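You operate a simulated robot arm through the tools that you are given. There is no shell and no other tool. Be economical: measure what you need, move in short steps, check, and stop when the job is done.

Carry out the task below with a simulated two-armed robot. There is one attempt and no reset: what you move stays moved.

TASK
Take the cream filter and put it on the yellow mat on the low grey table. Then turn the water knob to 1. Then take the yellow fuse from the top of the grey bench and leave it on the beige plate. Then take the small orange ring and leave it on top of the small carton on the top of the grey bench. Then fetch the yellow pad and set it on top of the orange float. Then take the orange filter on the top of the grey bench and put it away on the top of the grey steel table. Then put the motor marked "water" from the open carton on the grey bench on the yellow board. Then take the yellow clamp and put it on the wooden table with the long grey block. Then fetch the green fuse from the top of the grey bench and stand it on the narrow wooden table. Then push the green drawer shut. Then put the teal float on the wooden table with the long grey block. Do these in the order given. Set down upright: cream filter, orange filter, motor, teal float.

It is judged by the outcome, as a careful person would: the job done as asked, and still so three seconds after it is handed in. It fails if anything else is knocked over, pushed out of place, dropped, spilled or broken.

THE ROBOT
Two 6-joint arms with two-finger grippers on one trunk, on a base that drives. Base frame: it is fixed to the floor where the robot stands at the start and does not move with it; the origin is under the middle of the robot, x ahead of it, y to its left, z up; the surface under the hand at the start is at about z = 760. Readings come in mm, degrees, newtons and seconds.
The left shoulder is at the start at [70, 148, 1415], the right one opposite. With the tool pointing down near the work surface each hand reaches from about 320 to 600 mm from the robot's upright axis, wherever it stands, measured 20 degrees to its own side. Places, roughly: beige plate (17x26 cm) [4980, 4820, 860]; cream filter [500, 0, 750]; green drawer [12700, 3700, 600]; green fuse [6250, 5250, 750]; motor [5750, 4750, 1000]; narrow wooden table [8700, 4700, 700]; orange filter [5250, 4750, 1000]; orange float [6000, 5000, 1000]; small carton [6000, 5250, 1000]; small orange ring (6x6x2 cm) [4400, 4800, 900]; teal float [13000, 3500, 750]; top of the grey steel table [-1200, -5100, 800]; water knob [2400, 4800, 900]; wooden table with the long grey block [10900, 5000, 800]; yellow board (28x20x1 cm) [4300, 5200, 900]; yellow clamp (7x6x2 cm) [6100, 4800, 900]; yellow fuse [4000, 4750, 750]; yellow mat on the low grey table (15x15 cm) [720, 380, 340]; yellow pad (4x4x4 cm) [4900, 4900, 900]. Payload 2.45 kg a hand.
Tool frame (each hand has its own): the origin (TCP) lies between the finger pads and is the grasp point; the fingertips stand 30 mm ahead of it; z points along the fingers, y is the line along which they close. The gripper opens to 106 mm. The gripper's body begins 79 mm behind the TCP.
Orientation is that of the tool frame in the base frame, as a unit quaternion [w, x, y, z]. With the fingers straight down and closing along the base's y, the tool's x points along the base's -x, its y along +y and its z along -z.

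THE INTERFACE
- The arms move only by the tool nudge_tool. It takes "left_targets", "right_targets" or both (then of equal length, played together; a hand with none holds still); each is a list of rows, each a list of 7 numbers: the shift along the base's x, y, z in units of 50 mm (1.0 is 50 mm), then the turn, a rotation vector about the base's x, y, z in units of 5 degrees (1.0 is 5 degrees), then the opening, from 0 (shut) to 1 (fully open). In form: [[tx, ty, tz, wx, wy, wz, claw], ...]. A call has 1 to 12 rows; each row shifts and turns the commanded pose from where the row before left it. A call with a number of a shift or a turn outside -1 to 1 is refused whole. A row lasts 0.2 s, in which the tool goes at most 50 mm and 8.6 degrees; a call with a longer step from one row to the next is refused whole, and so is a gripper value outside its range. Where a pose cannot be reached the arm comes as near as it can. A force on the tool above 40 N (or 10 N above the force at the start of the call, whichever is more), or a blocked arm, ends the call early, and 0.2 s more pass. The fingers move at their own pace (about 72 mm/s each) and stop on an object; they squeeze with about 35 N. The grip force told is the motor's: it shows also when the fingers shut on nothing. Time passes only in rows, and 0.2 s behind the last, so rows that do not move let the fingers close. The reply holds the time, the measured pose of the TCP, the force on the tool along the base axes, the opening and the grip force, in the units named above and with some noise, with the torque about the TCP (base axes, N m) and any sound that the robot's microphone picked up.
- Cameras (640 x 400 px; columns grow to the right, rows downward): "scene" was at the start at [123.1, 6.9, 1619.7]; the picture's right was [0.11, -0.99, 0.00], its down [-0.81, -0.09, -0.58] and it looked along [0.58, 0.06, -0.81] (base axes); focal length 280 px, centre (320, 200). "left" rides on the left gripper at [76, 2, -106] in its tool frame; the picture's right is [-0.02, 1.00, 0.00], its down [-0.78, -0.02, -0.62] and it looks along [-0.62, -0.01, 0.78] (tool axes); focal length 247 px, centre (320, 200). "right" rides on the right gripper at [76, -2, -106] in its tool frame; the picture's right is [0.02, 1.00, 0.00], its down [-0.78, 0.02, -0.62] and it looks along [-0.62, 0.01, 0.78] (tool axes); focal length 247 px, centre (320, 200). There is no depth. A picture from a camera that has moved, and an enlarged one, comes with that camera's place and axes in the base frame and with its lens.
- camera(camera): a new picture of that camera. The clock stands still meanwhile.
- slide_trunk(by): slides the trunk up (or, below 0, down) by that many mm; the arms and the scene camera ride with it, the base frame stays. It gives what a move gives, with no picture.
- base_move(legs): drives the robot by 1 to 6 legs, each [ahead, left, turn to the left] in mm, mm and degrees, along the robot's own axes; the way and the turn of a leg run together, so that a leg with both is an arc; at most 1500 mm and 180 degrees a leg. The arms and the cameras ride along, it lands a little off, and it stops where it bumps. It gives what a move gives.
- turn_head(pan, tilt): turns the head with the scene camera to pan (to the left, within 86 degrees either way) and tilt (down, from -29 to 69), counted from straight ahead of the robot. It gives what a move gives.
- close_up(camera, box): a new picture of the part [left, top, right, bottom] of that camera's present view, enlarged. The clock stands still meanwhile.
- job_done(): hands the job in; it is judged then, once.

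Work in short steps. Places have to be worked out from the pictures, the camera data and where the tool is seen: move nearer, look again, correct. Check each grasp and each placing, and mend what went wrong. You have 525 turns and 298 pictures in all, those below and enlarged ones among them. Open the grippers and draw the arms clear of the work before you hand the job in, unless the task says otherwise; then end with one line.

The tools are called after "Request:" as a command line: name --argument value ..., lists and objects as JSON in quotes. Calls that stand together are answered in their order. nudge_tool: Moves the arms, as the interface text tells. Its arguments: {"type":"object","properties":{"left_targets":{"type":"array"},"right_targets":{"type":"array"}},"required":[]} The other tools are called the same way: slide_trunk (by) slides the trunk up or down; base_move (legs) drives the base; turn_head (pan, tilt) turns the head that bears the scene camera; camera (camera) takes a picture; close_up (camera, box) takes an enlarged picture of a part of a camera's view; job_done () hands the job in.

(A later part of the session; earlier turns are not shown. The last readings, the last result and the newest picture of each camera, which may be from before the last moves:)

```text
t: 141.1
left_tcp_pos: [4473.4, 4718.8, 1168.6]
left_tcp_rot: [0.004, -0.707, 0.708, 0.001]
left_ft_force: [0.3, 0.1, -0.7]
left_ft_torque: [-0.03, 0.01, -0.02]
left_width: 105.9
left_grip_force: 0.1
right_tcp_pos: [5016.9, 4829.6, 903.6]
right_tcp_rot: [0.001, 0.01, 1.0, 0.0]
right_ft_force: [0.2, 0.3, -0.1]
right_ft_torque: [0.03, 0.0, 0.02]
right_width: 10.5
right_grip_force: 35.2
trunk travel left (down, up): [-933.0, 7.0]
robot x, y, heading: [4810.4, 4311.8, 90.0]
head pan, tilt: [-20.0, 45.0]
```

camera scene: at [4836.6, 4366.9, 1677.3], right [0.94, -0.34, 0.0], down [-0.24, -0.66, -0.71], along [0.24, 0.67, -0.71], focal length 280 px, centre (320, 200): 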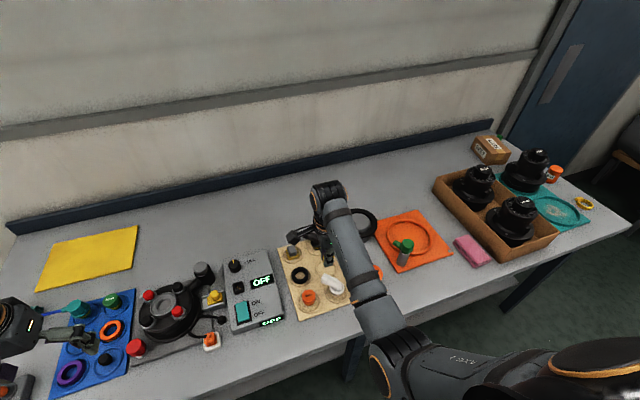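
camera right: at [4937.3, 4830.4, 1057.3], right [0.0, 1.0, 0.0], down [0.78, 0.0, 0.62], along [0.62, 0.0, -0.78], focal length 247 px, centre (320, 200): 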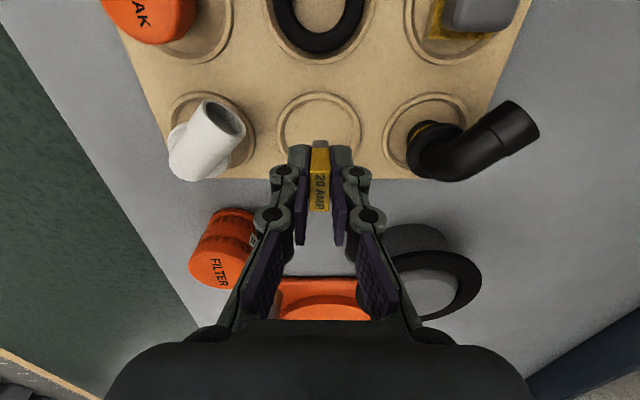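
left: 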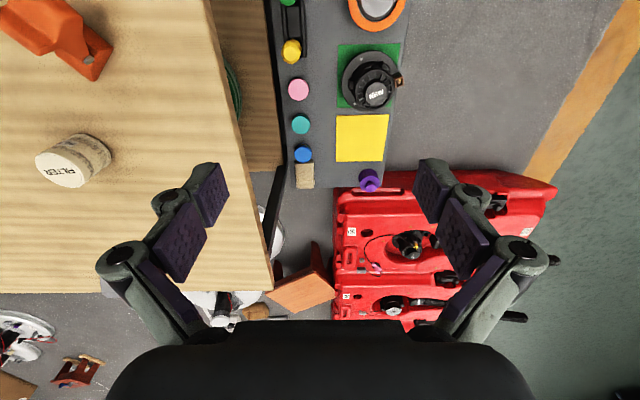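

Request:
nudge_tool --right_targets '[[0, 0, -0.06, 0, 0, 0, 0.05], [0, 0, -0.05, 0, 0, 0, 0.05], [0, 0, -0.05, 0, 0, 0, 0.05], [0, 0, 0, 0, 0, 0, 0.05]]'

```text
t: 142.1
left_tcp_pos: [4472.0, 4714.3, 1170.5]
left_tcp_rot: [0.006, -0.706, 0.708, 0.001]
left_ft_force: [-0.4, 0.0, 0.0]
left_ft_torque: [0.0, -0.02, 0.0]
left_width: 106.1
left_grip_force: 0.1
right_tcp_pos: [5017.2, 4829.1, 899.4]
right_tcp_rot: [0.002, 0.009, 1.0, 0.005]
right_ft_force: [2.8, 1.9, 29.4]
right_ft_torque: [0.08, -0.25, 0.0]
right_width: 10.4
right_grip_force: 35.0
trunk travel left (down, up): [-933.0, 7.0]
robot x, y, heading: [4807.0, 4310.6, 90.1]
head pan, tilt: [-20.0, 45.0]
```

Contact. I ease off, open narrowly and rise.

Request:
nudge_tool --right_targets '[[0, 0, 0.07, 0, 0, 0, 0.05], [0, 0, 0, 0, 0, 0, 0.3], [0, 0, 0, 0, 0, 0, 0.3], [0, 0, 0.4, 0, 0, 0, 0.3], [0, 0, 0.8, 0, 0, 0, 0.3], [0, 0, 0.8, 0, 0, 0, 0.3], [0, 0, 0.7, 0, 0, 0, 0.3]]'

Request:
camera --camera "right"

```text
t: 143.7
left_tcp_pos: [4472.5, 4719.4, 1168.2]
left_tcp_rot: [0.004, -0.707, 0.708, 0.001]
left_ft_force: [-0.3, -0.3, -0.7]
left_ft_torque: [-0.01, 0.03, 0.01]
left_width: 106.2
left_grip_force: 0.1
right_tcp_pos: [5016.9, 4830.5, 1032.8]
right_tcp_rot: [0.001, 0.009, 1.0, 0.0]
right_ft_force: [-0.8, -0.4, 0.5]
right_ft_torque: [0.0, 0.0, -0.04]
right_width: 31.7
right_grip_force: 0.1
trunk travel left (down, up): [-933.0, 7.0]
robot x, y, heading: [4808.6, 4312.1, 89.9]
head pan, tilt: [-20.0, 45.0]
```

```text
241 pictures are left
camera right: at [4939.6, 4829.9, 1138.9], right [0.0, 1.0, 0.0], down [0.78, 0.0, 0.62], along [0.62, 0.0, -0.78], focal length 247 px, centre (320, 200)
```

right: 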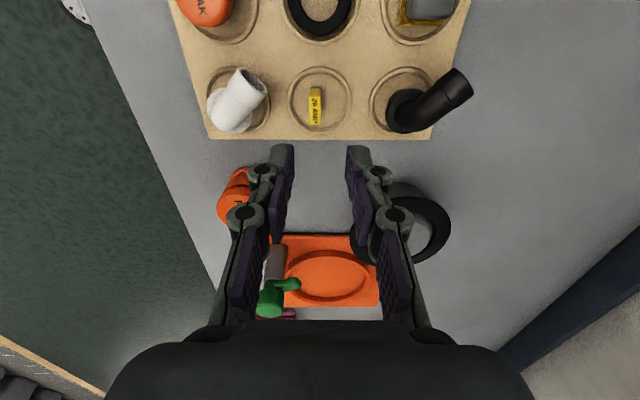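

The fuse stands on the plate. Next the orange ring on the blue board at about (4387, 4839): I turn the hand back +90°, back off and drive there.

Request:
nudge_tool --right_targets '[[0, 0, 0.2, 0, 0, 1, 0.5], [0, 0, 0, 0, 0, 1, 0.7], [0, 0, 0, 0, 0, 1, 0.75], [0, 0, 0, 0, 0, 1, 0.75], [0, 0, 0, 0, 0, 1, 0.75], [0, 0, 0, 0, 0, 1, 0.75], [0, 0, 0, 0, 0, 1, 0.75], [0, 0, 0, 0, 0, 1, 0.75], [0, 0, 0, 0, 0, 1, 0.75]]'

Request:
nudge_tool --right_targets '[[0, 0, 0, 0, 0, 1, 0.75], [0, 0, 0, 0, 0, 1, 0.75], [0, 0, 0, 0, 0, 1, 0.75], [0, 0, 0, 0, 0, 1, 0.75], [0, 0, 0, 0, 0, 1, 0.75], [0, 0, 0, 0, 0, 1, 0.75], [0, 0, 0, 0, 0, 1, 0.75], [0, 0, 0, 0, 0, 1, 0.75], [0, 0, 0, 0, 0, 1, 0.75]]'

Request:
base_move --legs '[[-330, 0, 0], [0, 615, 0], [250, 0, 0]]'

Request:
camera --camera "right"

Request:
camera --camera "scene"

```text
t: 145.7
left_tcp_pos: [4472.9, 4718.2, 1169.7]
left_tcp_rot: [0.003, -0.707, 0.708, 0.001]
left_ft_force: [-0.2, 0.0, -0.9]
left_ft_torque: [0.0, -0.03, 0.01]
left_width: 105.8
left_grip_force: 0.1
right_tcp_pos: [5018.0, 4828.3, 1045.1]
right_tcp_rot: [0.001, -0.375, 0.927, 0.0]
right_ft_force: [-0.5, -0.1, -0.4]
right_ft_torque: [0.02, -0.03, -0.02]
right_width: 79.6
right_grip_force: 0.1
trunk travel left (down, up): [-933.0, 7.0]
robot x, y, heading: [4807.6, 4312.8, 89.9]
head pan, tilt: [-20.0, 45.0]
```

```text
t: 147.7
left_tcp_pos: [4471.7, 4718.5, 1169.3]
left_tcp_rot: [-0.003, 0.707, -0.707, -0.001]
left_ft_force: [-0.2, 0.1, 0.5]
left_ft_torque: [-0.02, -0.01, 0.04]
left_width: 106.4
left_grip_force: 0.0
right_tcp_pos: [5018.6, 4828.5, 1045.2]
right_tcp_rot: [0.0, -0.701, 0.713, 0.001]
right_ft_force: [0.7, -0.4, 0.1]
right_ft_torque: [0.0, -0.01, 0.02]
right_width: 79.2
right_grip_force: 0.1
trunk travel left (down, up): [-933.0, 7.0]
robot x, y, heading: [4808.6, 4312.8, 90.0]
head pan, tilt: [-20.0, 45.0]
```

```text
t: 154.4
left_tcp_pos: [3864.4, 4641.7, 1169.6]
left_tcp_rot: [0.004, -0.705, 0.709, 0.002]
left_ft_force: [-0.2, -1.2, 0.2]
left_ft_torque: [0.02, -0.01, -0.02]
left_width: 106.2
left_grip_force: 0.1
right_tcp_pos: [4410.6, 4750.8, 1044.8]
right_tcp_rot: [0.001, -0.699, 0.715, 0.001]
right_ft_force: [0.3, -0.7, 0.2]
right_ft_torque: [0.02, 0.01, -0.01]
right_width: 79.5
right_grip_force: 0.2
trunk travel left (down, up): [-933.0, 7.0]
robot x, y, heading: [4198.3, 4238.2, 89.7]
head pan, tilt: [-20.0, 45.0]
```

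```text
240 pictures are left
camera right: at [4409.4, 4672.7, 1151.8], right [-1.0, 0.0, 0.0], down [0.0, 0.78, 0.62], along [0.0, 0.62, -0.78], focal length 247 px, centre (320, 200)
```

right: 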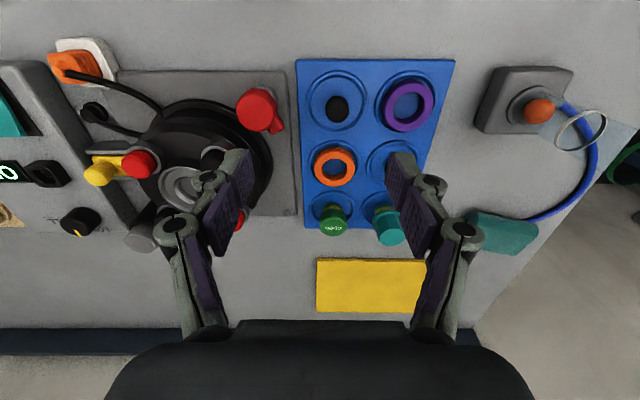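

```text
239 pictures are left
camera scene: at [4226.4, 4358.3, 1677.4], right [0.94, -0.35, 0.0], down [-0.24, -0.66, -0.71], along [0.25, 0.66, -0.71], focal length 280 px, centre (320, 200)
```

scene: 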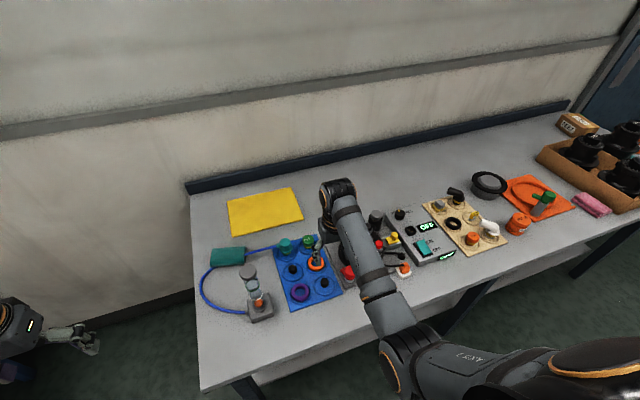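

The ring is at (4390, 4835). I step forward 80 mm and lower over it.

Request:
base_move --legs '[[80, 0, 0]]'

Request:
nudge_tool --right_targets '[[-0.4, 0.1, -0.6, 0, 0, 0, 0.66], [0, 0, -0.6, 0, 0, 0, 0.66], [0, 0, -0.6, 0, 0, 0, 0.66], [0, 0, 0, 0, 0, 0, 0.66]]'

Request:
camera --camera "right"

```text
t: 155.4
left_tcp_pos: [3863.3, 4717.8, 1170.9]
left_tcp_rot: [0.005, -0.705, 0.709, 0.003]
left_ft_force: [-0.1, 0.2, -0.4]
left_ft_torque: [0.08, 0.01, -0.01]
left_width: 106.0
left_grip_force: 0.0
right_tcp_pos: [4409.5, 4826.6, 1049.0]
right_tcp_rot: [0.002, -0.699, 0.715, 0.003]
right_ft_force: [-0.4, -0.2, 1.0]
right_ft_torque: [0.05, -0.01, 0.02]
right_width: 79.7
right_grip_force: 0.1
trunk travel left (down, up): [-933.0, 7.0]
robot x, y, heading: [4196.2, 4316.1, 89.8]
head pan, tilt: [-20.0, 45.0]
```

```text
t: 156.4
left_tcp_pos: [3864.6, 4723.3, 1168.5]
left_tcp_rot: [0.003, -0.705, 0.709, 0.0]
left_ft_force: [-0.4, 0.6, 0.1]
left_ft_torque: [-0.03, -0.01, -0.01]
left_width: 106.0
left_grip_force: 0.0
right_tcp_pos: [4389.7, 4835.7, 956.4]
right_tcp_rot: [0.0, -0.699, 0.715, 0.0]
right_ft_force: [0.5, -0.6, -1.0]
right_ft_torque: [0.02, 0.01, 0.01]
right_width: 70.0
right_grip_force: 0.0
trunk travel left (down, up): [-933.0, 7.0]
robot x, y, heading: [4198.0, 4317.2, 89.5]
head pan, tilt: [-20.0, 45.0]
```

```text
238 pictures are left
camera right: at [4389.2, 4759.7, 1061.7], right [-1.0, 0.0, 0.0], down [0.0, 0.78, 0.62], along [0.0, 0.62, -0.78], focal length 247 px, centre (320, 200)
```

right: 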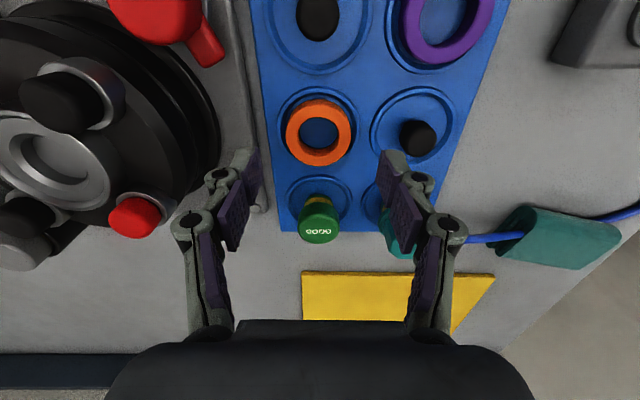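

Aligned over the ring. I lower to z ≈ 902 and close.

Request:
nudge_tool --right_targets '[[0.02, 0, -0.5, 0, 0, 0, 0.66], [0, 0, -0.4, 0, 0, 0, 0.66], [0, 0, -0.17, 0, 0, 0, 0.66], [0, 0, 0, 0, 0, 0, 0.3], [0, 0, 0, 0, 0, 0, 0.3], [0, 0, 0, 0, 0, 0, 0.3]]'

Request:
camera --camera "right"

```text
t: 157.8
left_tcp_pos: [3863.6, 4722.3, 1169.1]
left_tcp_rot: [0.004, -0.706, 0.708, 0.001]
left_ft_force: [0.2, 0.4, 0.5]
left_ft_torque: [0.02, -0.02, -0.01]
left_width: 106.2
left_grip_force: 0.1
right_tcp_pos: [4391.1, 4837.4, 903.9]
right_tcp_rot: [0.001, -0.699, 0.715, 0.001]
right_ft_force: [0.9, 1.8, 6.4]
right_ft_torque: [0.09, -0.06, 0.0]
right_width: 32.8
right_grip_force: 0.7
trunk travel left (down, up): [-933.0, 7.0]
robot x, y, heading: [4200.5, 4315.7, 89.8]
head pan, tilt: [-20.0, 45.0]
```

```text
237 pictures are left
camera right: at [4389.9, 4760.3, 1009.4], right [-1.0, 0.0, 0.0], down [0.0, 0.78, 0.62], along [0.0, 0.62, -0.78], focal length 247 px, centre (320, 200)
```

right: 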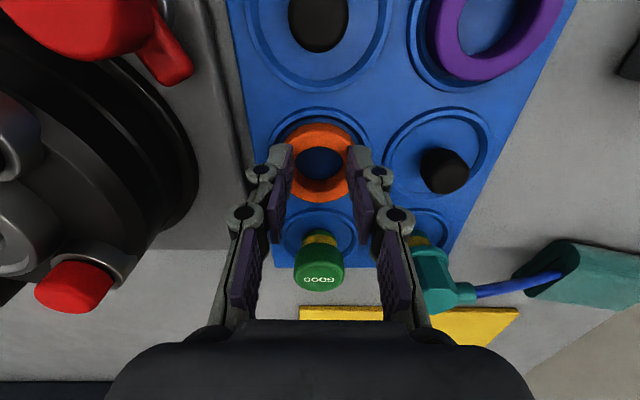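

The fingers closed above the ring: its top is lower (~872). I open, shift 4 mm in y, go lower and close again.

Request:
nudge_tool --right_targets '[[0, 0, 0.2, 0, 0, 0, 0.68], [0, 0, 0, 0, 0, 0, 0.68], [0, 0, 0, 0, 0, 0, 0.68], [0, 0.06, -0.3, 0, 0, 0, 0.68], [0, 0, -0.24, 0, 0, 0, 0.68], [0, 0, 0, 0, 0, 0, 0.3], [0, 0, 0, 0, 0, 0, 0.3], [0, 0, 0, 0, 0, 0, 0.3]]'

Request:
camera --camera "right"

```text
t: 159.6
left_tcp_pos: [3862.6, 4719.5, 1170.9]
left_tcp_rot: [0.006, -0.705, 0.709, 0.002]
left_ft_force: [-0.2, 0.4, -0.1]
left_ft_torque: [-0.02, 0.03, 0.0]
left_width: 105.6
left_grip_force: 0.1
right_tcp_pos: [4388.3, 4840.0, 889.5]
right_tcp_rot: [0.004, -0.699, 0.715, 0.003]
right_ft_force: [1.0, 4.7, 35.5]
right_ft_torque: [0.07, 0.6, -0.13]
right_width: 53.1
right_grip_force: 35.2
trunk travel left (down, up): [-933.0, 7.0]
robot x, y, heading: [4196.5, 4316.2, 89.8]
head pan, tilt: [-20.0, 45.0]
```

```text
236 pictures are left
camera right: at [4388.7, 4761.8, 995.2], right [-1.0, 0.0, 0.0], down [0.0, 0.78, 0.63], along [0.0, 0.63, -0.78], focal length 247 px, centre (320, 200)
```

right: 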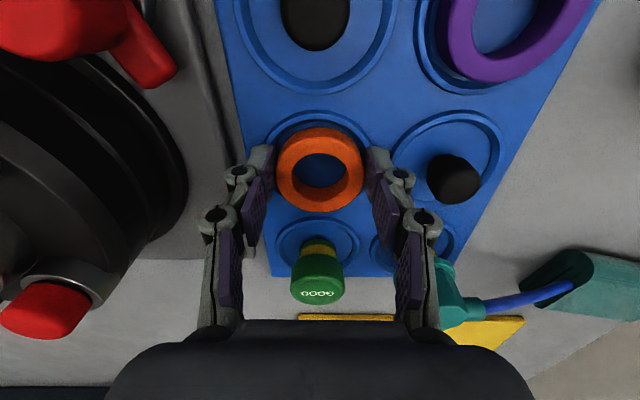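

Ring gripped (53 mm). I lift, back off and drive along the bench towards its right end, then look.

Request:
nudge_tool --right_targets '[[0, 0, 0.5, 0, 0, 0, 0.3], [0, 0, 0.8, 0, 0, 0, 0.3], [0, 0, 0.8, 0, 0, 0, 0.3], [0, 0, 0.8, 0, 0, 0, 0.3]]'

Request:
base_move --legs '[[-450, 0, 0], [0, -1400, 0]]'

Request:
turn_head --pan -35 --tilt 30

Request:
camera --camera "scene"

```text
t: 160.6
left_tcp_pos: [3864.2, 4723.1, 1168.4]
left_tcp_rot: [0.003, -0.705, 0.709, 0.001]
left_ft_force: [0.2, -0.3, 0.2]
left_ft_torque: [-0.02, -0.01, 0.02]
left_width: 105.9
left_grip_force: 0.1
right_tcp_pos: [4389.9, 4837.3, 1026.4]
right_tcp_rot: [-0.001, -0.7, 0.715, 0.0]
right_ft_force: [0.0, -0.5, -0.1]
right_ft_torque: [-0.02, -0.01, 0.03]
right_width: 53.1
right_grip_force: 34.8
trunk travel left (down, up): [-933.0, 7.0]
robot x, y, heading: [4196.5, 4315.0, 89.9]
head pan, tilt: [-20.0, 45.0]
```

```text
t: 170.0
left_tcp_pos: [5286.7, 4290.2, 1167.7]
left_tcp_rot: [-0.003, 0.712, -0.702, -0.001]
left_ft_force: [0.1, 0.8, 0.1]
left_ft_torque: [-0.01, 0.01, -0.01]
left_width: 106.0
left_grip_force: 0.1
right_tcp_pos: [5811.5, 4414.6, 1027.4]
right_tcp_rot: [0.0, -0.706, 0.708, 0.0]
right_ft_force: [0.3, 0.1, 0.4]
right_ft_torque: [0.02, 0.01, -0.01]
right_width: 52.9
right_grip_force: 35.6
trunk travel left (down, up): [-933.0, 7.0]
robot x, y, heading: [5628.2, 3891.3, 90.9]
head pan, tilt: [-20.0, 45.0]
```

```text
t: 170.8
left_tcp_pos: [5287.4, 4290.9, 1167.9]
left_tcp_rot: [-0.004, 0.713, -0.701, -0.001]
left_ft_force: [-0.6, 0.3, 0.6]
left_ft_torque: [-0.05, 0.0, -0.02]
left_width: 106.0
left_grip_force: 0.1
right_tcp_pos: [5810.5, 4413.7, 1026.7]
right_tcp_rot: [0.0, -0.706, 0.708, 0.0]
right_ft_force: [0.0, -0.4, -0.5]
right_ft_torque: [0.0, 0.02, -0.02]
right_width: 53.0
right_grip_force: 34.9
trunk travel left (down, up): [-933.0, 7.0]
robot x, y, heading: [5632.1, 3890.7, 91.1]
head pan, tilt: [-35.0, 30.0]
```

```text
235 pictures are left
camera scene: at [5680.4, 4014.1, 1699.6], right [0.83, -0.56, 0.0], down [-0.28, -0.42, -0.87], along [0.48, 0.72, -0.5], focal length 280 px, centre (320, 200)
```

scene: 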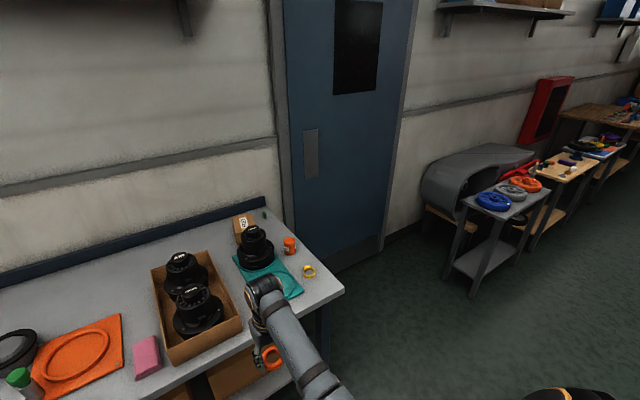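

The right end is open floor. I plan to stand east of the bench end facing -x: go right, turn +90°, strafe along the end with the hand clear of the tall motor.

Request:
base_move --legs '[[0, 0, -1], [0, -1020, 0], [0, 0, 90], [0, -1050, 0]]'

Request:
turn_head --pan -20 --tilt 45

Request:
camera --camera "scene"

Request:
camera --camera "right"

```text
t: 185.4
left_tcp_pos: [6233.6, 4572.5, 1168.8]
left_tcp_rot: [-0.002, 1.0, 0.024, -0.003]
left_ft_force: [-0.4, 0.3, 0.1]
left_ft_torque: [0.02, -0.01, -0.03]
left_width: 106.0
left_grip_force: 0.0
right_tcp_pos: [6091.5, 5090.5, 1027.3]
right_tcp_rot: [0.0, 1.0, 0.014, 0.001]
right_ft_force: [-0.8, -0.4, -0.2]
right_ft_torque: [0.01, -0.02, -0.01]
right_width: 52.9
right_grip_force: 35.0
trunk travel left (down, up): [-933.0, 7.0]
robot x, y, heading: [6626.4, 4929.4, -177.2]
head pan, tilt: [-35.0, 30.0]
```

```text
t: 186.2
left_tcp_pos: [6233.4, 4573.1, 1169.5]
left_tcp_rot: [-0.002, 1.0, 0.024, -0.003]
left_ft_force: [-0.2, -0.3, 0.4]
left_ft_torque: [0.01, 0.02, 0.02]
left_width: 105.8
left_grip_force: 0.0
right_tcp_pos: [6091.9, 5091.8, 1028.0]
right_tcp_rot: [0.0, 1.0, 0.015, 0.0]
right_ft_force: [0.5, 1.1, -0.3]
right_ft_torque: [0.02, 0.01, -0.03]
right_width: 53.1
right_grip_force: 34.9
trunk travel left (down, up): [-933.0, 7.0]
robot x, y, heading: [6624.2, 4928.8, -177.4]
head pan, tilt: [-20.0, 45.0]
```

```text
234 pictures are left
camera scene: at [6495.0, 4949.2, 1677.1], right [0.3, 0.96, 0.0], down [0.68, -0.21, -0.71], along [-0.68, 0.21, -0.71], focal length 280 px, centre (320, 200)
```

scene: 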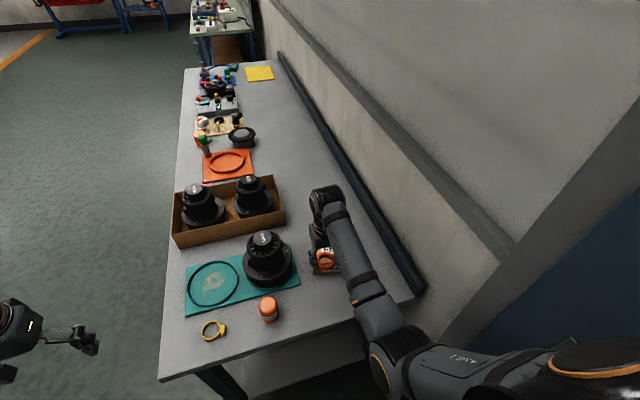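

```text
233 pictures are left
camera right: at [6168.1, 5095.8, 1133.1], right [0.05, -1.0, 0.0], down [-0.78, -0.04, 0.62], along [-0.62, -0.03, -0.78], focal length 247 px, centre (320, 200)
```

right: 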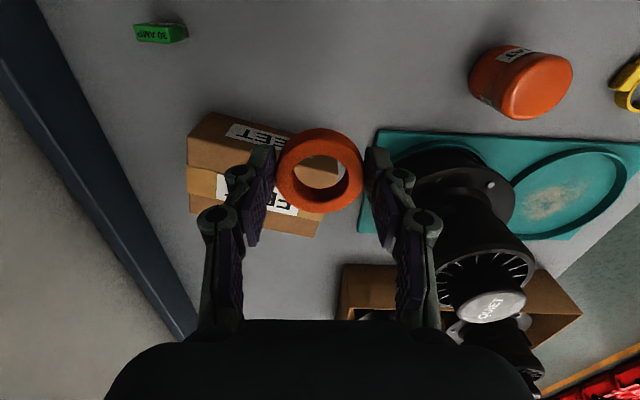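

Request:
close_up --camera "right" --box '[160, 90, 360, 250]'

Request:
close_up --camera "scene" --box '[270, 200, 398, 280]'

```text
2.50 times, centred on (260, 170) of right
camera zoom: at [6168.1, 5095.8, 1133.1], right [0.05, -1.0, 0.0], down [-0.78, -0.04, 0.62], along [-0.62, -0.03, -0.78], focal length 617 px, centre (470, 275)
```

zoom: 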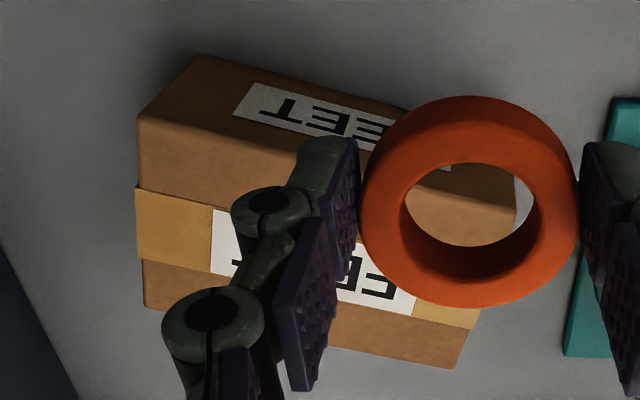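

```text
5.00 times, centred on (334, 240) of scene
camera zoom: at [6495.0, 4949.2, 1677.1], right [0.3, 0.96, 0.0], down [0.68, -0.21, -0.71], along [-0.68, 0.21, -0.71], focal length 1402 px, centre (250, 0)
```

zoom: 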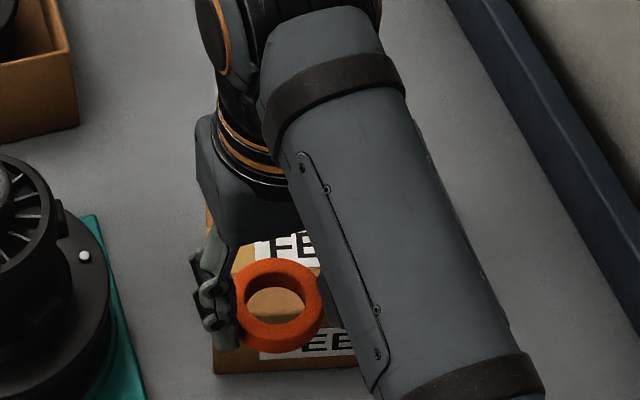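

The carton's top is about 150×100 centred at (5998, 5156), z ≈ 910. I bring the base in by 85/65 mm and look again.

Request:
base_move --legs '[[88, -62, 0]]'

Request:
camera --camera "right"

```text
t: 187.4
left_tcp_pos: [6145.8, 4627.7, 1169.4]
left_tcp_rot: [-0.002, 1.0, 0.025, -0.004]
left_ft_force: [0.0, -0.2, 0.4]
left_ft_torque: [0.07, 0.01, -0.03]
left_width: 106.0
left_grip_force: 0.0
right_tcp_pos: [6005.0, 5147.9, 1028.4]
right_tcp_rot: [0.0, 1.0, 0.015, -0.002]
right_ft_force: [0.5, -0.4, 0.1]
right_ft_torque: [0.01, 0.0, 0.01]
right_width: 53.2
right_grip_force: 34.9
trunk travel left (down, up): [-933.0, 7.0]
robot x, y, heading: [6535.9, 4986.3, -177.4]
head pan, tilt: [-20.0, 45.0]
```

```text
230 pictures are left
camera right: at [6081.3, 5151.1, 1134.5], right [0.05, -1.0, 0.0], down [-0.78, -0.04, 0.62], along [-0.62, -0.03, -0.78], focal length 247 px, centre (320, 200)
```

right: 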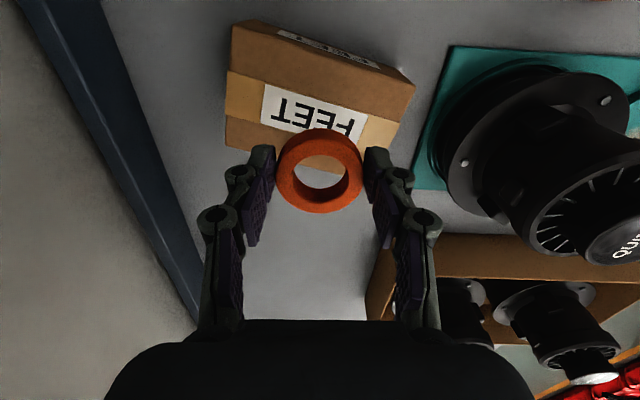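

Carton top centre refined to (5997, 5153). I align and lower to just above.

Request:
nudge_tool --right_targets '[[-0.16, 0.11, -0.5, 0, 0, 0, 0.3], [0, 0, -0.5, 0, 0, 0, 0.3], [0, 0, -0.3, 0, 0, 0, 0.3], [0, 0, 0, 0, 0, 0, 0.3]]'

Request:
camera --camera "right"

```text
t: 188.4
left_tcp_pos: [6143.2, 4631.9, 1169.0]
left_tcp_rot: [-0.002, 1.0, 0.023, -0.002]
left_ft_force: [0.6, 0.5, 0.7]
left_ft_torque: [0.0, 0.06, 0.01]
left_width: 105.9
left_grip_force: 0.0
right_tcp_pos: [5995.7, 5153.1, 960.3]
right_tcp_rot: [-0.001, 1.0, 0.015, 0.0]
right_ft_force: [-0.1, 0.0, -0.5]
right_ft_torque: [0.0, -0.01, -0.01]
right_width: 53.3
right_grip_force: 34.5
trunk travel left (down, up): [-933.0, 7.0]
robot x, y, heading: [6533.4, 4985.5, -177.0]
head pan, tilt: [-20.0, 45.0]
```

```text
229 pictures are left
camera right: at [6070.4, 5157.2, 1066.6], right [0.05, -1.0, 0.0], down [-0.78, -0.04, 0.62], along [-0.62, -0.03, -0.78], focal length 247 px, centre (320, 200)
```

right: 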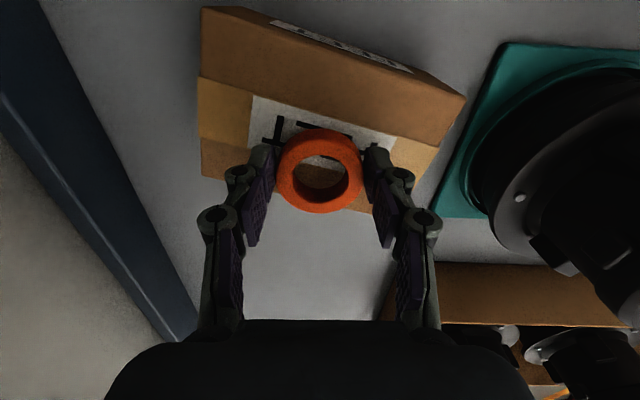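

Request:
nudge_tool --right_targets '[[0.03, 0.02, -0.2, 0, 0, 0, 0.3], [0, 0, -0.1, 0, 0, 0, 0.3], [0, 0, -0.06, 0, 0, 0, 0.3], [0, 0, -0.06, 0, 0, 0, 0.3], [0, 0, 0, 0, 0, 0, 0.3]]'

```text
t: 189.3
left_tcp_pos: [6149.6, 4629.2, 1170.2]
left_tcp_rot: [-0.002, 1.0, 0.023, -0.005]
left_ft_force: [-0.4, 0.1, -0.6]
left_ft_torque: [-0.03, 0.02, 0.0]
left_width: 106.2
left_grip_force: 0.1
right_tcp_pos: [5996.5, 5153.7, 952.0]
right_tcp_rot: [0.0, 1.0, 0.015, -0.007]
right_ft_force: [14.5, -2.1, 22.3]
right_ft_torque: [0.16, -0.39, -0.1]
right_width: 53.0
right_grip_force: 35.0
trunk travel left (down, up): [-933.0, 7.0]
robot x, y, heading: [6532.4, 4987.7, -177.4]
head pan, tilt: [-20.0, 45.0]
stopped in row 4 (right hand): the force on the tool passed its limit at 41 N (the readings are from after the stop); the commanded pose is now the measured one
```

Contact at TCP 952. I ease up 2 mm, open and rise.

Request:
nudge_tool --right_targets '[[0, 0, 0.05, 0, 0, 0, 0.3], [0, 0, 0, 0, 0, 0, 0.68], [0, 0, 0, 0, 0, 0, 0.68], [0, 0, 0.4, 0, 0, 0, 0.68], [0, 0, 0.8, 0, 0, 0, 0.68], [0, 0, 0.6, 0, 0, 0, 0.68]]'

Request:
camera --camera "right"

```text
t: 190.7
left_tcp_pos: [6145.2, 4630.3, 1169.2]
left_tcp_rot: [-0.001, 1.0, 0.024, -0.003]
left_ft_force: [0.2, -0.5, -0.6]
left_ft_torque: [-0.01, 0.0, 0.01]
left_width: 105.7
left_grip_force: 0.1
right_tcp_pos: [5992.6, 5153.6, 1038.5]
right_tcp_rot: [0.0, 1.0, 0.015, -0.005]
right_ft_force: [0.3, -0.1, 0.3]
right_ft_torque: [-0.02, 0.02, 0.01]
right_width: 72.1
right_grip_force: 0.1
trunk travel left (down, up): [-933.0, 7.0]
robot x, y, heading: [6534.3, 4983.6, -177.2]
head pan, tilt: [-20.0, 45.0]
```

```text
228 pictures are left
camera right: at [6069.7, 5157.6, 1144.6], right [0.05, -1.0, 0.0], down [-0.78, -0.04, 0.63], along [-0.63, -0.03, -0.78], focal length 247 px, centre (320, 200)
```

right: 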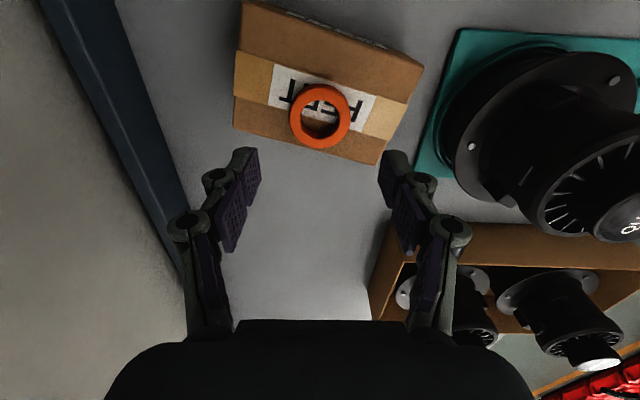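

The ring lies on the carton. Now for the yellow pad on the beige plate: I back away and drive round to the bench front.

Request:
base_move --legs '[[-150, 0, 0], [0, 1050, 0], [0, 0, -92.8], [0, 970, 0], [0, 960, 0]]'

Request:
slide_trunk --by -100

Request:
nudge_tool --right_targets '[[0, 0.6, 0.7, 0, 0, 0, 0.6], [0, 0.6, 0.7, 0, 0, 0, 0.6], [0, 0.2, 0.7, 0, 0, 0, 0.6]]'

Request:
turn_head --pan 0 --tilt 45

Request:
camera --camera "scene"

```text
t: 210.3
left_tcp_pos: [4491.6, 4344.2, 1168.0]
left_tcp_rot: [0.002, -0.698, 0.716, 0.001]
left_ft_force: [0.3, 0.1, 0.4]
left_ft_torque: [0.04, 0.0, -0.02]
left_width: 106.1
left_grip_force: 0.0
right_tcp_pos: [5024.5, 4457.1, 1038.8]
right_tcp_rot: [0.004, -0.692, 0.722, 0.004]
right_ft_force: [-0.4, 0.0, 0.2]
right_ft_torque: [-0.01, 0.01, 0.0]
right_width: 72.1
right_grip_force: 0.0
trunk travel left (down, up): [-933.0, 7.0]
robot x, y, heading: [4816.6, 3931.1, 88.7]
head pan, tilt: [-20.0, 45.0]
```

```text
t: 211.7
left_tcp_pos: [4490.5, 4344.9, 1069.4]
left_tcp_rot: [0.004, -0.698, 0.716, 0.0]
left_ft_force: [0.8, -0.5, 0.3]
left_ft_torque: [-0.02, 0.04, -0.02]
left_width: 106.0
left_grip_force: 0.1
right_tcp_pos: [5023.8, 4457.2, 938.7]
right_tcp_rot: [0.004, -0.691, 0.723, 0.004]
right_ft_force: [0.6, 0.5, 0.2]
right_ft_torque: [-0.03, 0.01, 0.05]
right_width: 72.2
right_grip_force: 0.0
trunk travel left (down, up): [-833.0, 107.0]
robot x, y, heading: [4820.3, 3931.8, 88.5]
head pan, tilt: [-20.0, 45.0]
```

```text
t: 212.5
left_tcp_pos: [4491.5, 4343.5, 1068.5]
left_tcp_rot: [0.004, -0.698, 0.716, 0.001]
left_ft_force: [0.7, -1.0, 0.1]
left_ft_torque: [0.02, -0.02, 0.0]
left_width: 105.9
left_grip_force: 0.0
right_tcp_pos: [5024.9, 4525.3, 1044.3]
right_tcp_rot: [0.003, -0.692, 0.722, 0.004]
right_ft_force: [-0.3, -0.7, -0.2]
right_ft_torque: [0.0, -0.01, -0.01]
right_width: 63.6
right_grip_force: 0.1
trunk travel left (down, up): [-833.0, 107.0]
robot x, y, heading: [4811.1, 3924.2, 88.5]
head pan, tilt: [-20.0, 45.0]
```

```text
t: 213.3
left_tcp_pos: [4490.3, 4343.2, 1069.3]
left_tcp_rot: [0.003, -0.698, 0.716, 0.001]
left_ft_force: [0.0, -0.3, -0.2]
left_ft_torque: [0.02, 0.0, 0.05]
left_width: 105.8
left_grip_force: 0.0
right_tcp_pos: [5025.5, 4527.3, 1043.9]
right_tcp_rot: [0.004, -0.691, 0.722, 0.005]
right_ft_force: [1.0, 0.3, 0.4]
right_ft_torque: [-0.02, -0.02, 0.01]
right_width: 63.7
right_grip_force: 0.0
trunk travel left (down, up): [-833.0, 107.0]
robot x, y, heading: [4817.3, 3931.3, 88.5]
head pan, tilt: [0.0, 45.0]
```

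```text
227 pictures are left
camera scene: at [4820.3, 4060.6, 1577.1], right [1.0, -0.03, 0.0], down [-0.02, -0.71, -0.71], along [0.02, 0.71, -0.71], focal length 280 px, centre (320, 200)
```

scene: 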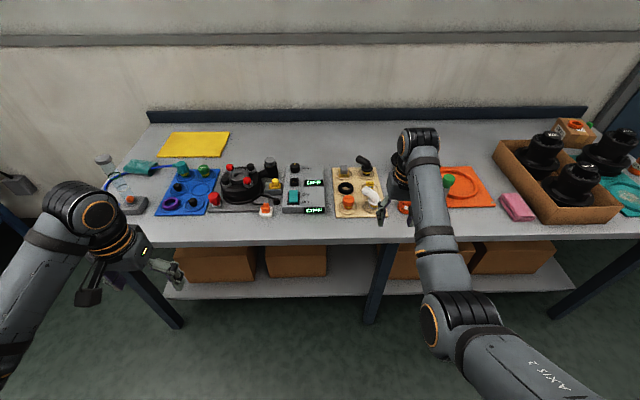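

Request:
base_move --legs '[[0, 78, 1.5], [350, 0, 0]]'

Request:
camera --camera "right"

```text
t: 216.2
left_tcp_pos: [4401.8, 4687.8, 1070.1]
left_tcp_rot: [-0.004, 0.707, -0.707, -0.001]
left_ft_force: [0.2, 0.6, 0.5]
left_ft_torque: [0.0, 0.0, -0.01]
left_width: 105.9
left_grip_force: 0.0
right_tcp_pos: [4931.6, 4884.1, 1043.2]
right_tcp_rot: [0.004, -0.701, 0.713, 0.004]
right_ft_force: [-0.2, 0.7, 0.1]
right_ft_torque: [0.08, 0.01, 0.02]
right_width: 63.8
right_grip_force: 0.1
trunk travel left (down, up): [-833.0, 107.0]
robot x, y, heading: [4736.0, 4279.7, 90.1]
head pan, tilt: [0.0, 45.0]
```

```text
226 pictures are left
camera right: at [4931.3, 4806.3, 1149.7], right [-1.0, 0.0, 0.0], down [0.0, 0.78, 0.63], along [0.0, 0.63, -0.78], focal length 247 px, centre (320, 200)
```

right: 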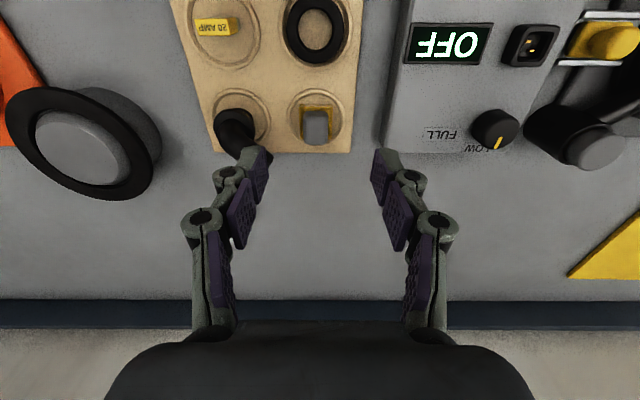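

The pad is at about (4935, 4910). I lower above it and look once more.

Request:
nudge_tool --right_targets '[[0.06, 0.3, -0.4, -0.1, 0, 0, 0.6], [0, 0.2, -0.7, 0, 0, 0, 0.6], [0, 0, -0.7, 0, 0, 0, 0.6], [0, 0, 0, 0, 0, 0, 0.6]]'

Request:
camera --camera "right"

```text
t: 217.2
left_tcp_pos: [4402.1, 4688.5, 1069.2]
left_tcp_rot: [-0.003, 0.708, -0.706, -0.001]
left_ft_force: [-0.6, 0.5, 0.8]
left_ft_torque: [0.01, 0.04, 0.0]
left_width: 105.8
left_grip_force: 0.1
right_tcp_pos: [4934.3, 4910.1, 952.8]
right_tcp_rot: [0.0, -0.701, 0.713, 0.001]
right_ft_force: [-0.1, 0.4, 0.2]
right_ft_torque: [0.01, 0.02, -0.02]
right_width: 63.6
right_grip_force: 0.1
trunk travel left (down, up): [-833.0, 107.0]
robot x, y, heading: [4736.3, 4283.5, 90.4]
head pan, tilt: [0.0, 45.0]
```

```text
225 pictures are left
camera right: at [4934.1, 4833.7, 1059.3], right [-1.0, 0.0, 0.0], down [0.0, 0.78, 0.62], along [0.0, 0.62, -0.78], focal length 247 px, centre (320, 200)
```

right: 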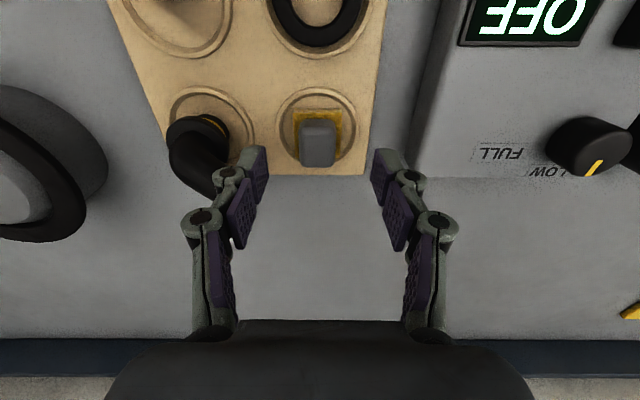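

The black elbow is near the right finger, so I narrow the opening to 48 mm, shift slightly, and descend to grip.

Request:
nudge_tool --right_targets '[[-0.04, 0.08, 0, 0, 0, 0, 0.45], [0, 0, 0, 0, 0, 0, 0.45], [0, 0, -0.5, 0, 0, 0, 0.45], [0, 0, -0.5, 0, 0, 0, 0.45], [0, 0, -0.16, 0, 0, 0, 0.45], [0, 0, 0, 0, 0, 0, 0.45]]'

Request:
camera --camera "right"

```text
t: 218.6
left_tcp_pos: [4401.6, 4686.2, 1069.3]
left_tcp_rot: [-0.003, 0.708, -0.707, -0.001]
left_ft_force: [-0.3, 0.0, -1.2]
left_ft_torque: [-0.01, 0.01, 0.0]
left_width: 105.9
left_grip_force: 0.1
right_tcp_pos: [4931.8, 4913.9, 896.0]
right_tcp_rot: [0.001, -0.701, 0.713, 0.002]
right_ft_force: [1.5, 0.2, 5.0]
right_ft_torque: [0.04, -0.15, -0.04]
right_width: 49.0
right_grip_force: 0.7
trunk travel left (down, up): [-833.0, 107.0]
robot x, y, heading: [4737.2, 4282.0, 90.0]
head pan, tilt: [0.0, 45.0]
```

```text
224 pictures are left
camera right: at [4931.9, 4836.9, 1002.4], right [-1.0, 0.0, 0.0], down [0.0, 0.78, 0.62], along [0.0, 0.62, -0.78], focal length 247 px, centre (320, 200)
```

right: 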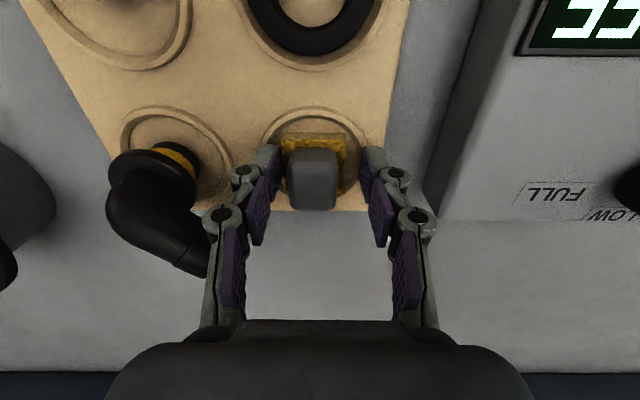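

Request:
nudge_tool --right_targets '[[0, 0, 0, 0, 0, 0, 0.1], [0, 0, 0, 0, 0, 0, 0.1], [0, 0, 0, 0, 0, 0, 0.1]]'

Request:
camera --camera "right"

```text
t: 219.4
left_tcp_pos: [4401.5, 4686.0, 1069.6]
left_tcp_rot: [-0.005, 0.708, -0.706, -0.002]
left_ft_force: [0.3, -0.2, 0.2]
left_ft_torque: [-0.03, 0.0, 0.01]
left_width: 105.8
left_grip_force: 0.1
right_tcp_pos: [4933.5, 4914.2, 899.1]
right_tcp_rot: [0.003, -0.701, 0.713, 0.003]
right_ft_force: [6.6, 4.4, 23.9]
right_ft_torque: [0.19, -0.13, 0.04]
right_width: 26.7
right_grip_force: 35.0
trunk travel left (down, up): [-833.0, 107.0]
robot x, y, heading: [4738.0, 4283.0, 90.1]
head pan, tilt: [0.0, 45.0]
```

```text
223 pictures are left
camera right: at [4932.3, 4836.0, 1004.8], right [-1.0, 0.0, 0.0], down [0.0, 0.78, 0.63], along [0.0, 0.63, -0.78], focal length 247 px, centre (320, 200)
```

right: 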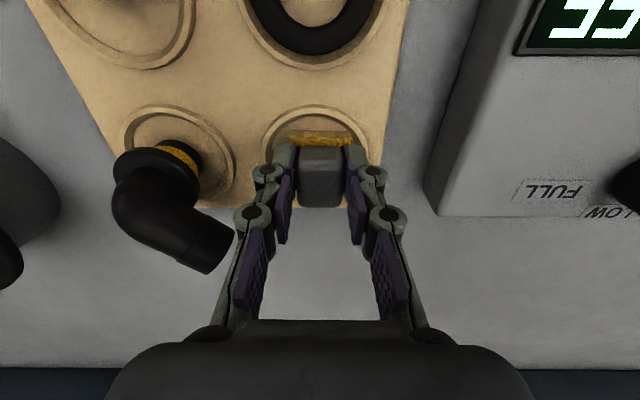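

The grey upper part is gripped with tips on the yellow base. I lift and check that it comes up whole.

Request:
nudge_tool --right_targets '[[0, 0, 0.4, 0, 0, 0, 0.1], [0, 0, 0.6, 0, 0, 0, 0.1], [0, 0, 0.8, 0, 0, 0, 0.1], [0, 0, 0.8, 0, 0, 0, 0.1]]'

Request:
camera --camera "right"

Request:
camera --camera "scene"

```text
t: 220.4
left_tcp_pos: [4401.1, 4687.3, 1068.9]
left_tcp_rot: [-0.003, 0.708, -0.707, 0.0]
left_ft_force: [-1.1, -0.2, 0.1]
left_ft_torque: [0.01, 0.02, -0.03]
left_width: 106.2
left_grip_force: 0.1
right_tcp_pos: [4934.5, 4911.2, 1026.7]
right_tcp_rot: [0.001, -0.7, 0.714, 0.001]
right_ft_force: [1.0, -0.7, 0.0]
right_ft_torque: [0.02, -0.01, -0.01]
right_width: 26.5
right_grip_force: 34.6
trunk travel left (down, up): [-833.0, 107.0]
robot x, y, heading: [4738.6, 4280.6, 90.2]
head pan, tilt: [0.0, 45.0]
```

```text
222 pictures are left
camera right: at [4933.2, 4835.1, 1132.4], right [-1.0, 0.0, 0.0], down [0.0, 0.78, 0.62], along [0.0, 0.62, -0.78], focal length 247 px, centre (320, 200)
```

right: 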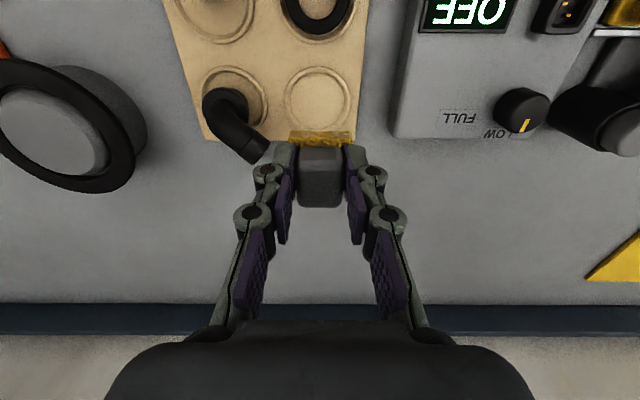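

```text
221 pictures are left
camera scene: at [4738.0, 4413.3, 1577.0], right [1.0, 0.0, 0.0], down [0.0, -0.71, -0.71], along [0.0, 0.71, -0.71], focal length 280 px, centre (320, 200)
```

scene: 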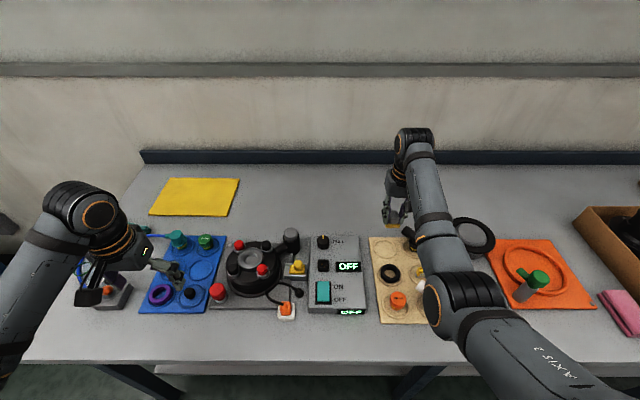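

The pad came up whole. The float sits at similar depth (6114, 4917), so I approach it from the bench front: back, right, forward.

Request:
base_move --legs '[[-350, 0, 0], [0, -1180, 0], [200, 0, 0]]'

Request:
turn_head --pan -10 --tilt 45

Request:
camera --camera "scene"

Request:
camera --camera "right"

```text
t: 229.6
left_tcp_pos: [5604.8, 4536.0, 1070.6]
left_tcp_rot: [-0.004, 0.708, -0.706, -0.002]
left_ft_force: [0.2, 0.5, -0.3]
left_ft_torque: [0.01, 0.0, 0.01]
left_width: 106.0
left_grip_force: 0.0
right_tcp_pos: [6137.0, 4760.1, 1026.2]
right_tcp_rot: [0.001, -0.701, 0.713, 0.002]
right_ft_force: [-0.9, -0.3, -0.8]
right_ft_torque: [-0.02, 0.02, -0.03]
right_width: 26.4
right_grip_force: 34.7
trunk travel left (down, up): [-833.0, 107.0]
robot x, y, heading: [5936.7, 4131.8, 90.1]
head pan, tilt: [0.0, 45.0]
```

```text
t: 230.3
left_tcp_pos: [5605.1, 4538.7, 1068.2]
left_tcp_rot: [-0.003, 0.708, -0.707, 0.0]
left_ft_force: [1.3, 0.2, 0.0]
left_ft_torque: [0.0, 0.0, -0.03]
left_width: 105.8
left_grip_force: 0.0
right_tcp_pos: [6136.7, 4761.6, 1025.9]
right_tcp_rot: [0.001, -0.701, 0.714, 0.0]
right_ft_force: [0.7, -0.6, -0.9]
right_ft_torque: [0.01, 0.0, 0.01]
right_width: 26.6
right_grip_force: 34.7
trunk travel left (down, up): [-833.0, 107.0]
robot x, y, heading: [5943.9, 4132.0, 89.9]
head pan, tilt: [-10.0, 45.0]
```

```text
220 pictures are left
camera scene: at [5955.9, 4263.4, 1577.0], right [0.99, -0.17, 0.0], down [-0.12, -0.7, -0.71], along [0.12, 0.7, -0.71], focal length 280 px, centre (320, 200)
```

scene: 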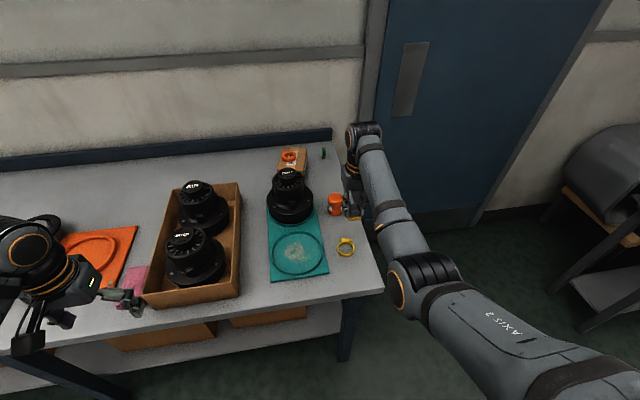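

```text
219 pictures are left
camera right: at [6137.0, 4686.3, 1131.8], right [-1.0, 0.0, 0.0], down [0.0, 0.78, 0.62], along [0.0, 0.62, -0.78], focal length 247 px, centre (320, 200)
```

right: 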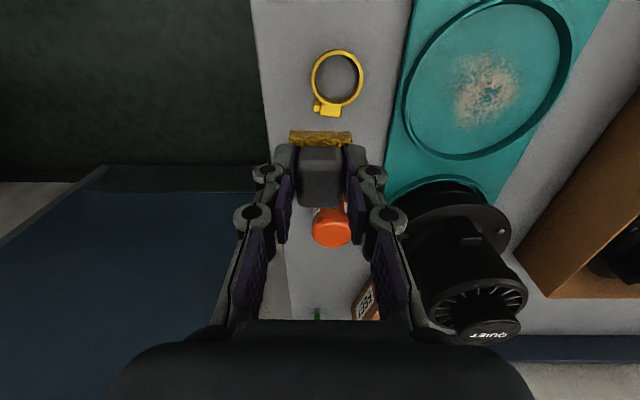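

The float is at about (6121, 4922) with its top near z 903. I shift the left hand outwards (away from the motors), step forward 150 mm and look.

Request:
nudge_tool --left_targets '[[-0.8, 0, 0, 0, 0, 0, 1], [-0.8, 0, 0, 0, 0, 0, 1]]'

Request:
base_move --legs '[[155, 10, 0]]'

Request:
camera --camera "right"

Request:
camera --camera "scene"

```text
t: 230.9
left_tcp_pos: [5522.7, 4536.7, 1069.0]
left_tcp_rot: [0.003, -0.707, 0.707, 0.001]
left_ft_force: [-0.8, 0.1, -0.5]
left_ft_torque: [-0.03, -0.01, 0.01]
left_width: 106.1
left_grip_force: 0.0
right_tcp_pos: [6137.8, 4762.2, 1026.5]
right_tcp_rot: [0.001, -0.701, 0.713, 0.0]
right_ft_force: [-0.6, -0.3, -0.3]
right_ft_torque: [0.02, -0.02, -0.01]
right_width: 26.6
right_grip_force: 35.1
trunk travel left (down, up): [-833.0, 107.0]
robot x, y, heading: [5943.8, 4133.1, 90.2]
head pan, tilt: [-10.0, 45.0]
```

```text
t: 232.3
left_tcp_pos: [5511.8, 4689.5, 1069.1]
left_tcp_rot: [-0.004, 0.708, -0.706, -0.001]
left_ft_force: [0.5, -1.0, -0.1]
left_ft_torque: [0.01, 0.02, -0.03]
left_width: 106.3
left_grip_force: 0.0
right_tcp_pos: [6125.2, 4914.9, 1028.7]
right_tcp_rot: [0.002, -0.702, 0.712, 0.001]
right_ft_force: [-0.9, 0.5, 0.3]
right_ft_torque: [0.02, -0.02, -0.02]
right_width: 26.5
right_grip_force: 35.1
trunk travel left (down, up): [-833.0, 107.0]
robot x, y, heading: [5931.6, 4288.9, 90.3]
head pan, tilt: [-10.0, 45.0]
```

```text
218 pictures are left
camera right: at [6125.3, 4838.6, 1133.5], right [-1.0, -0.01, 0.0], down [-0.01, 0.78, 0.62], along [0.0, 0.62, -0.78], focal length 247 px, centre (320, 200)
```

right: 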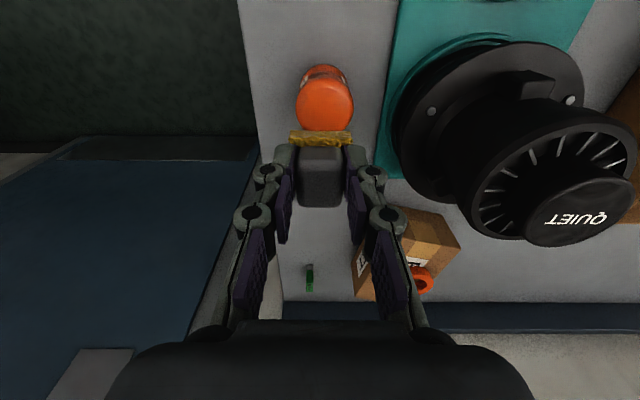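

```text
217 pictures are left
camera scene: at [5945.6, 4413.8, 1577.4], right [0.99, -0.17, 0.0], down [-0.12, -0.7, -0.71], along [0.12, 0.7, -0.71], focal length 280 px, centre (320, 200)
```

scene: 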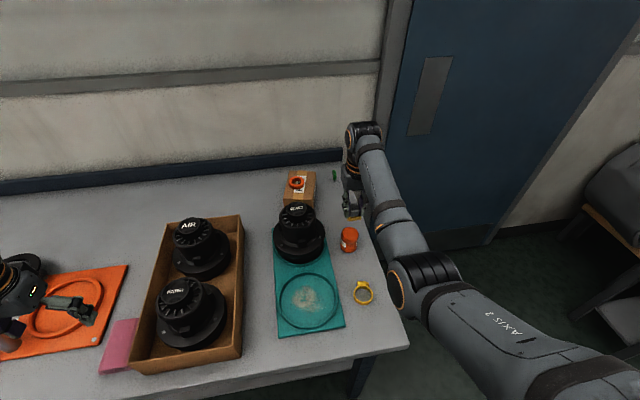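

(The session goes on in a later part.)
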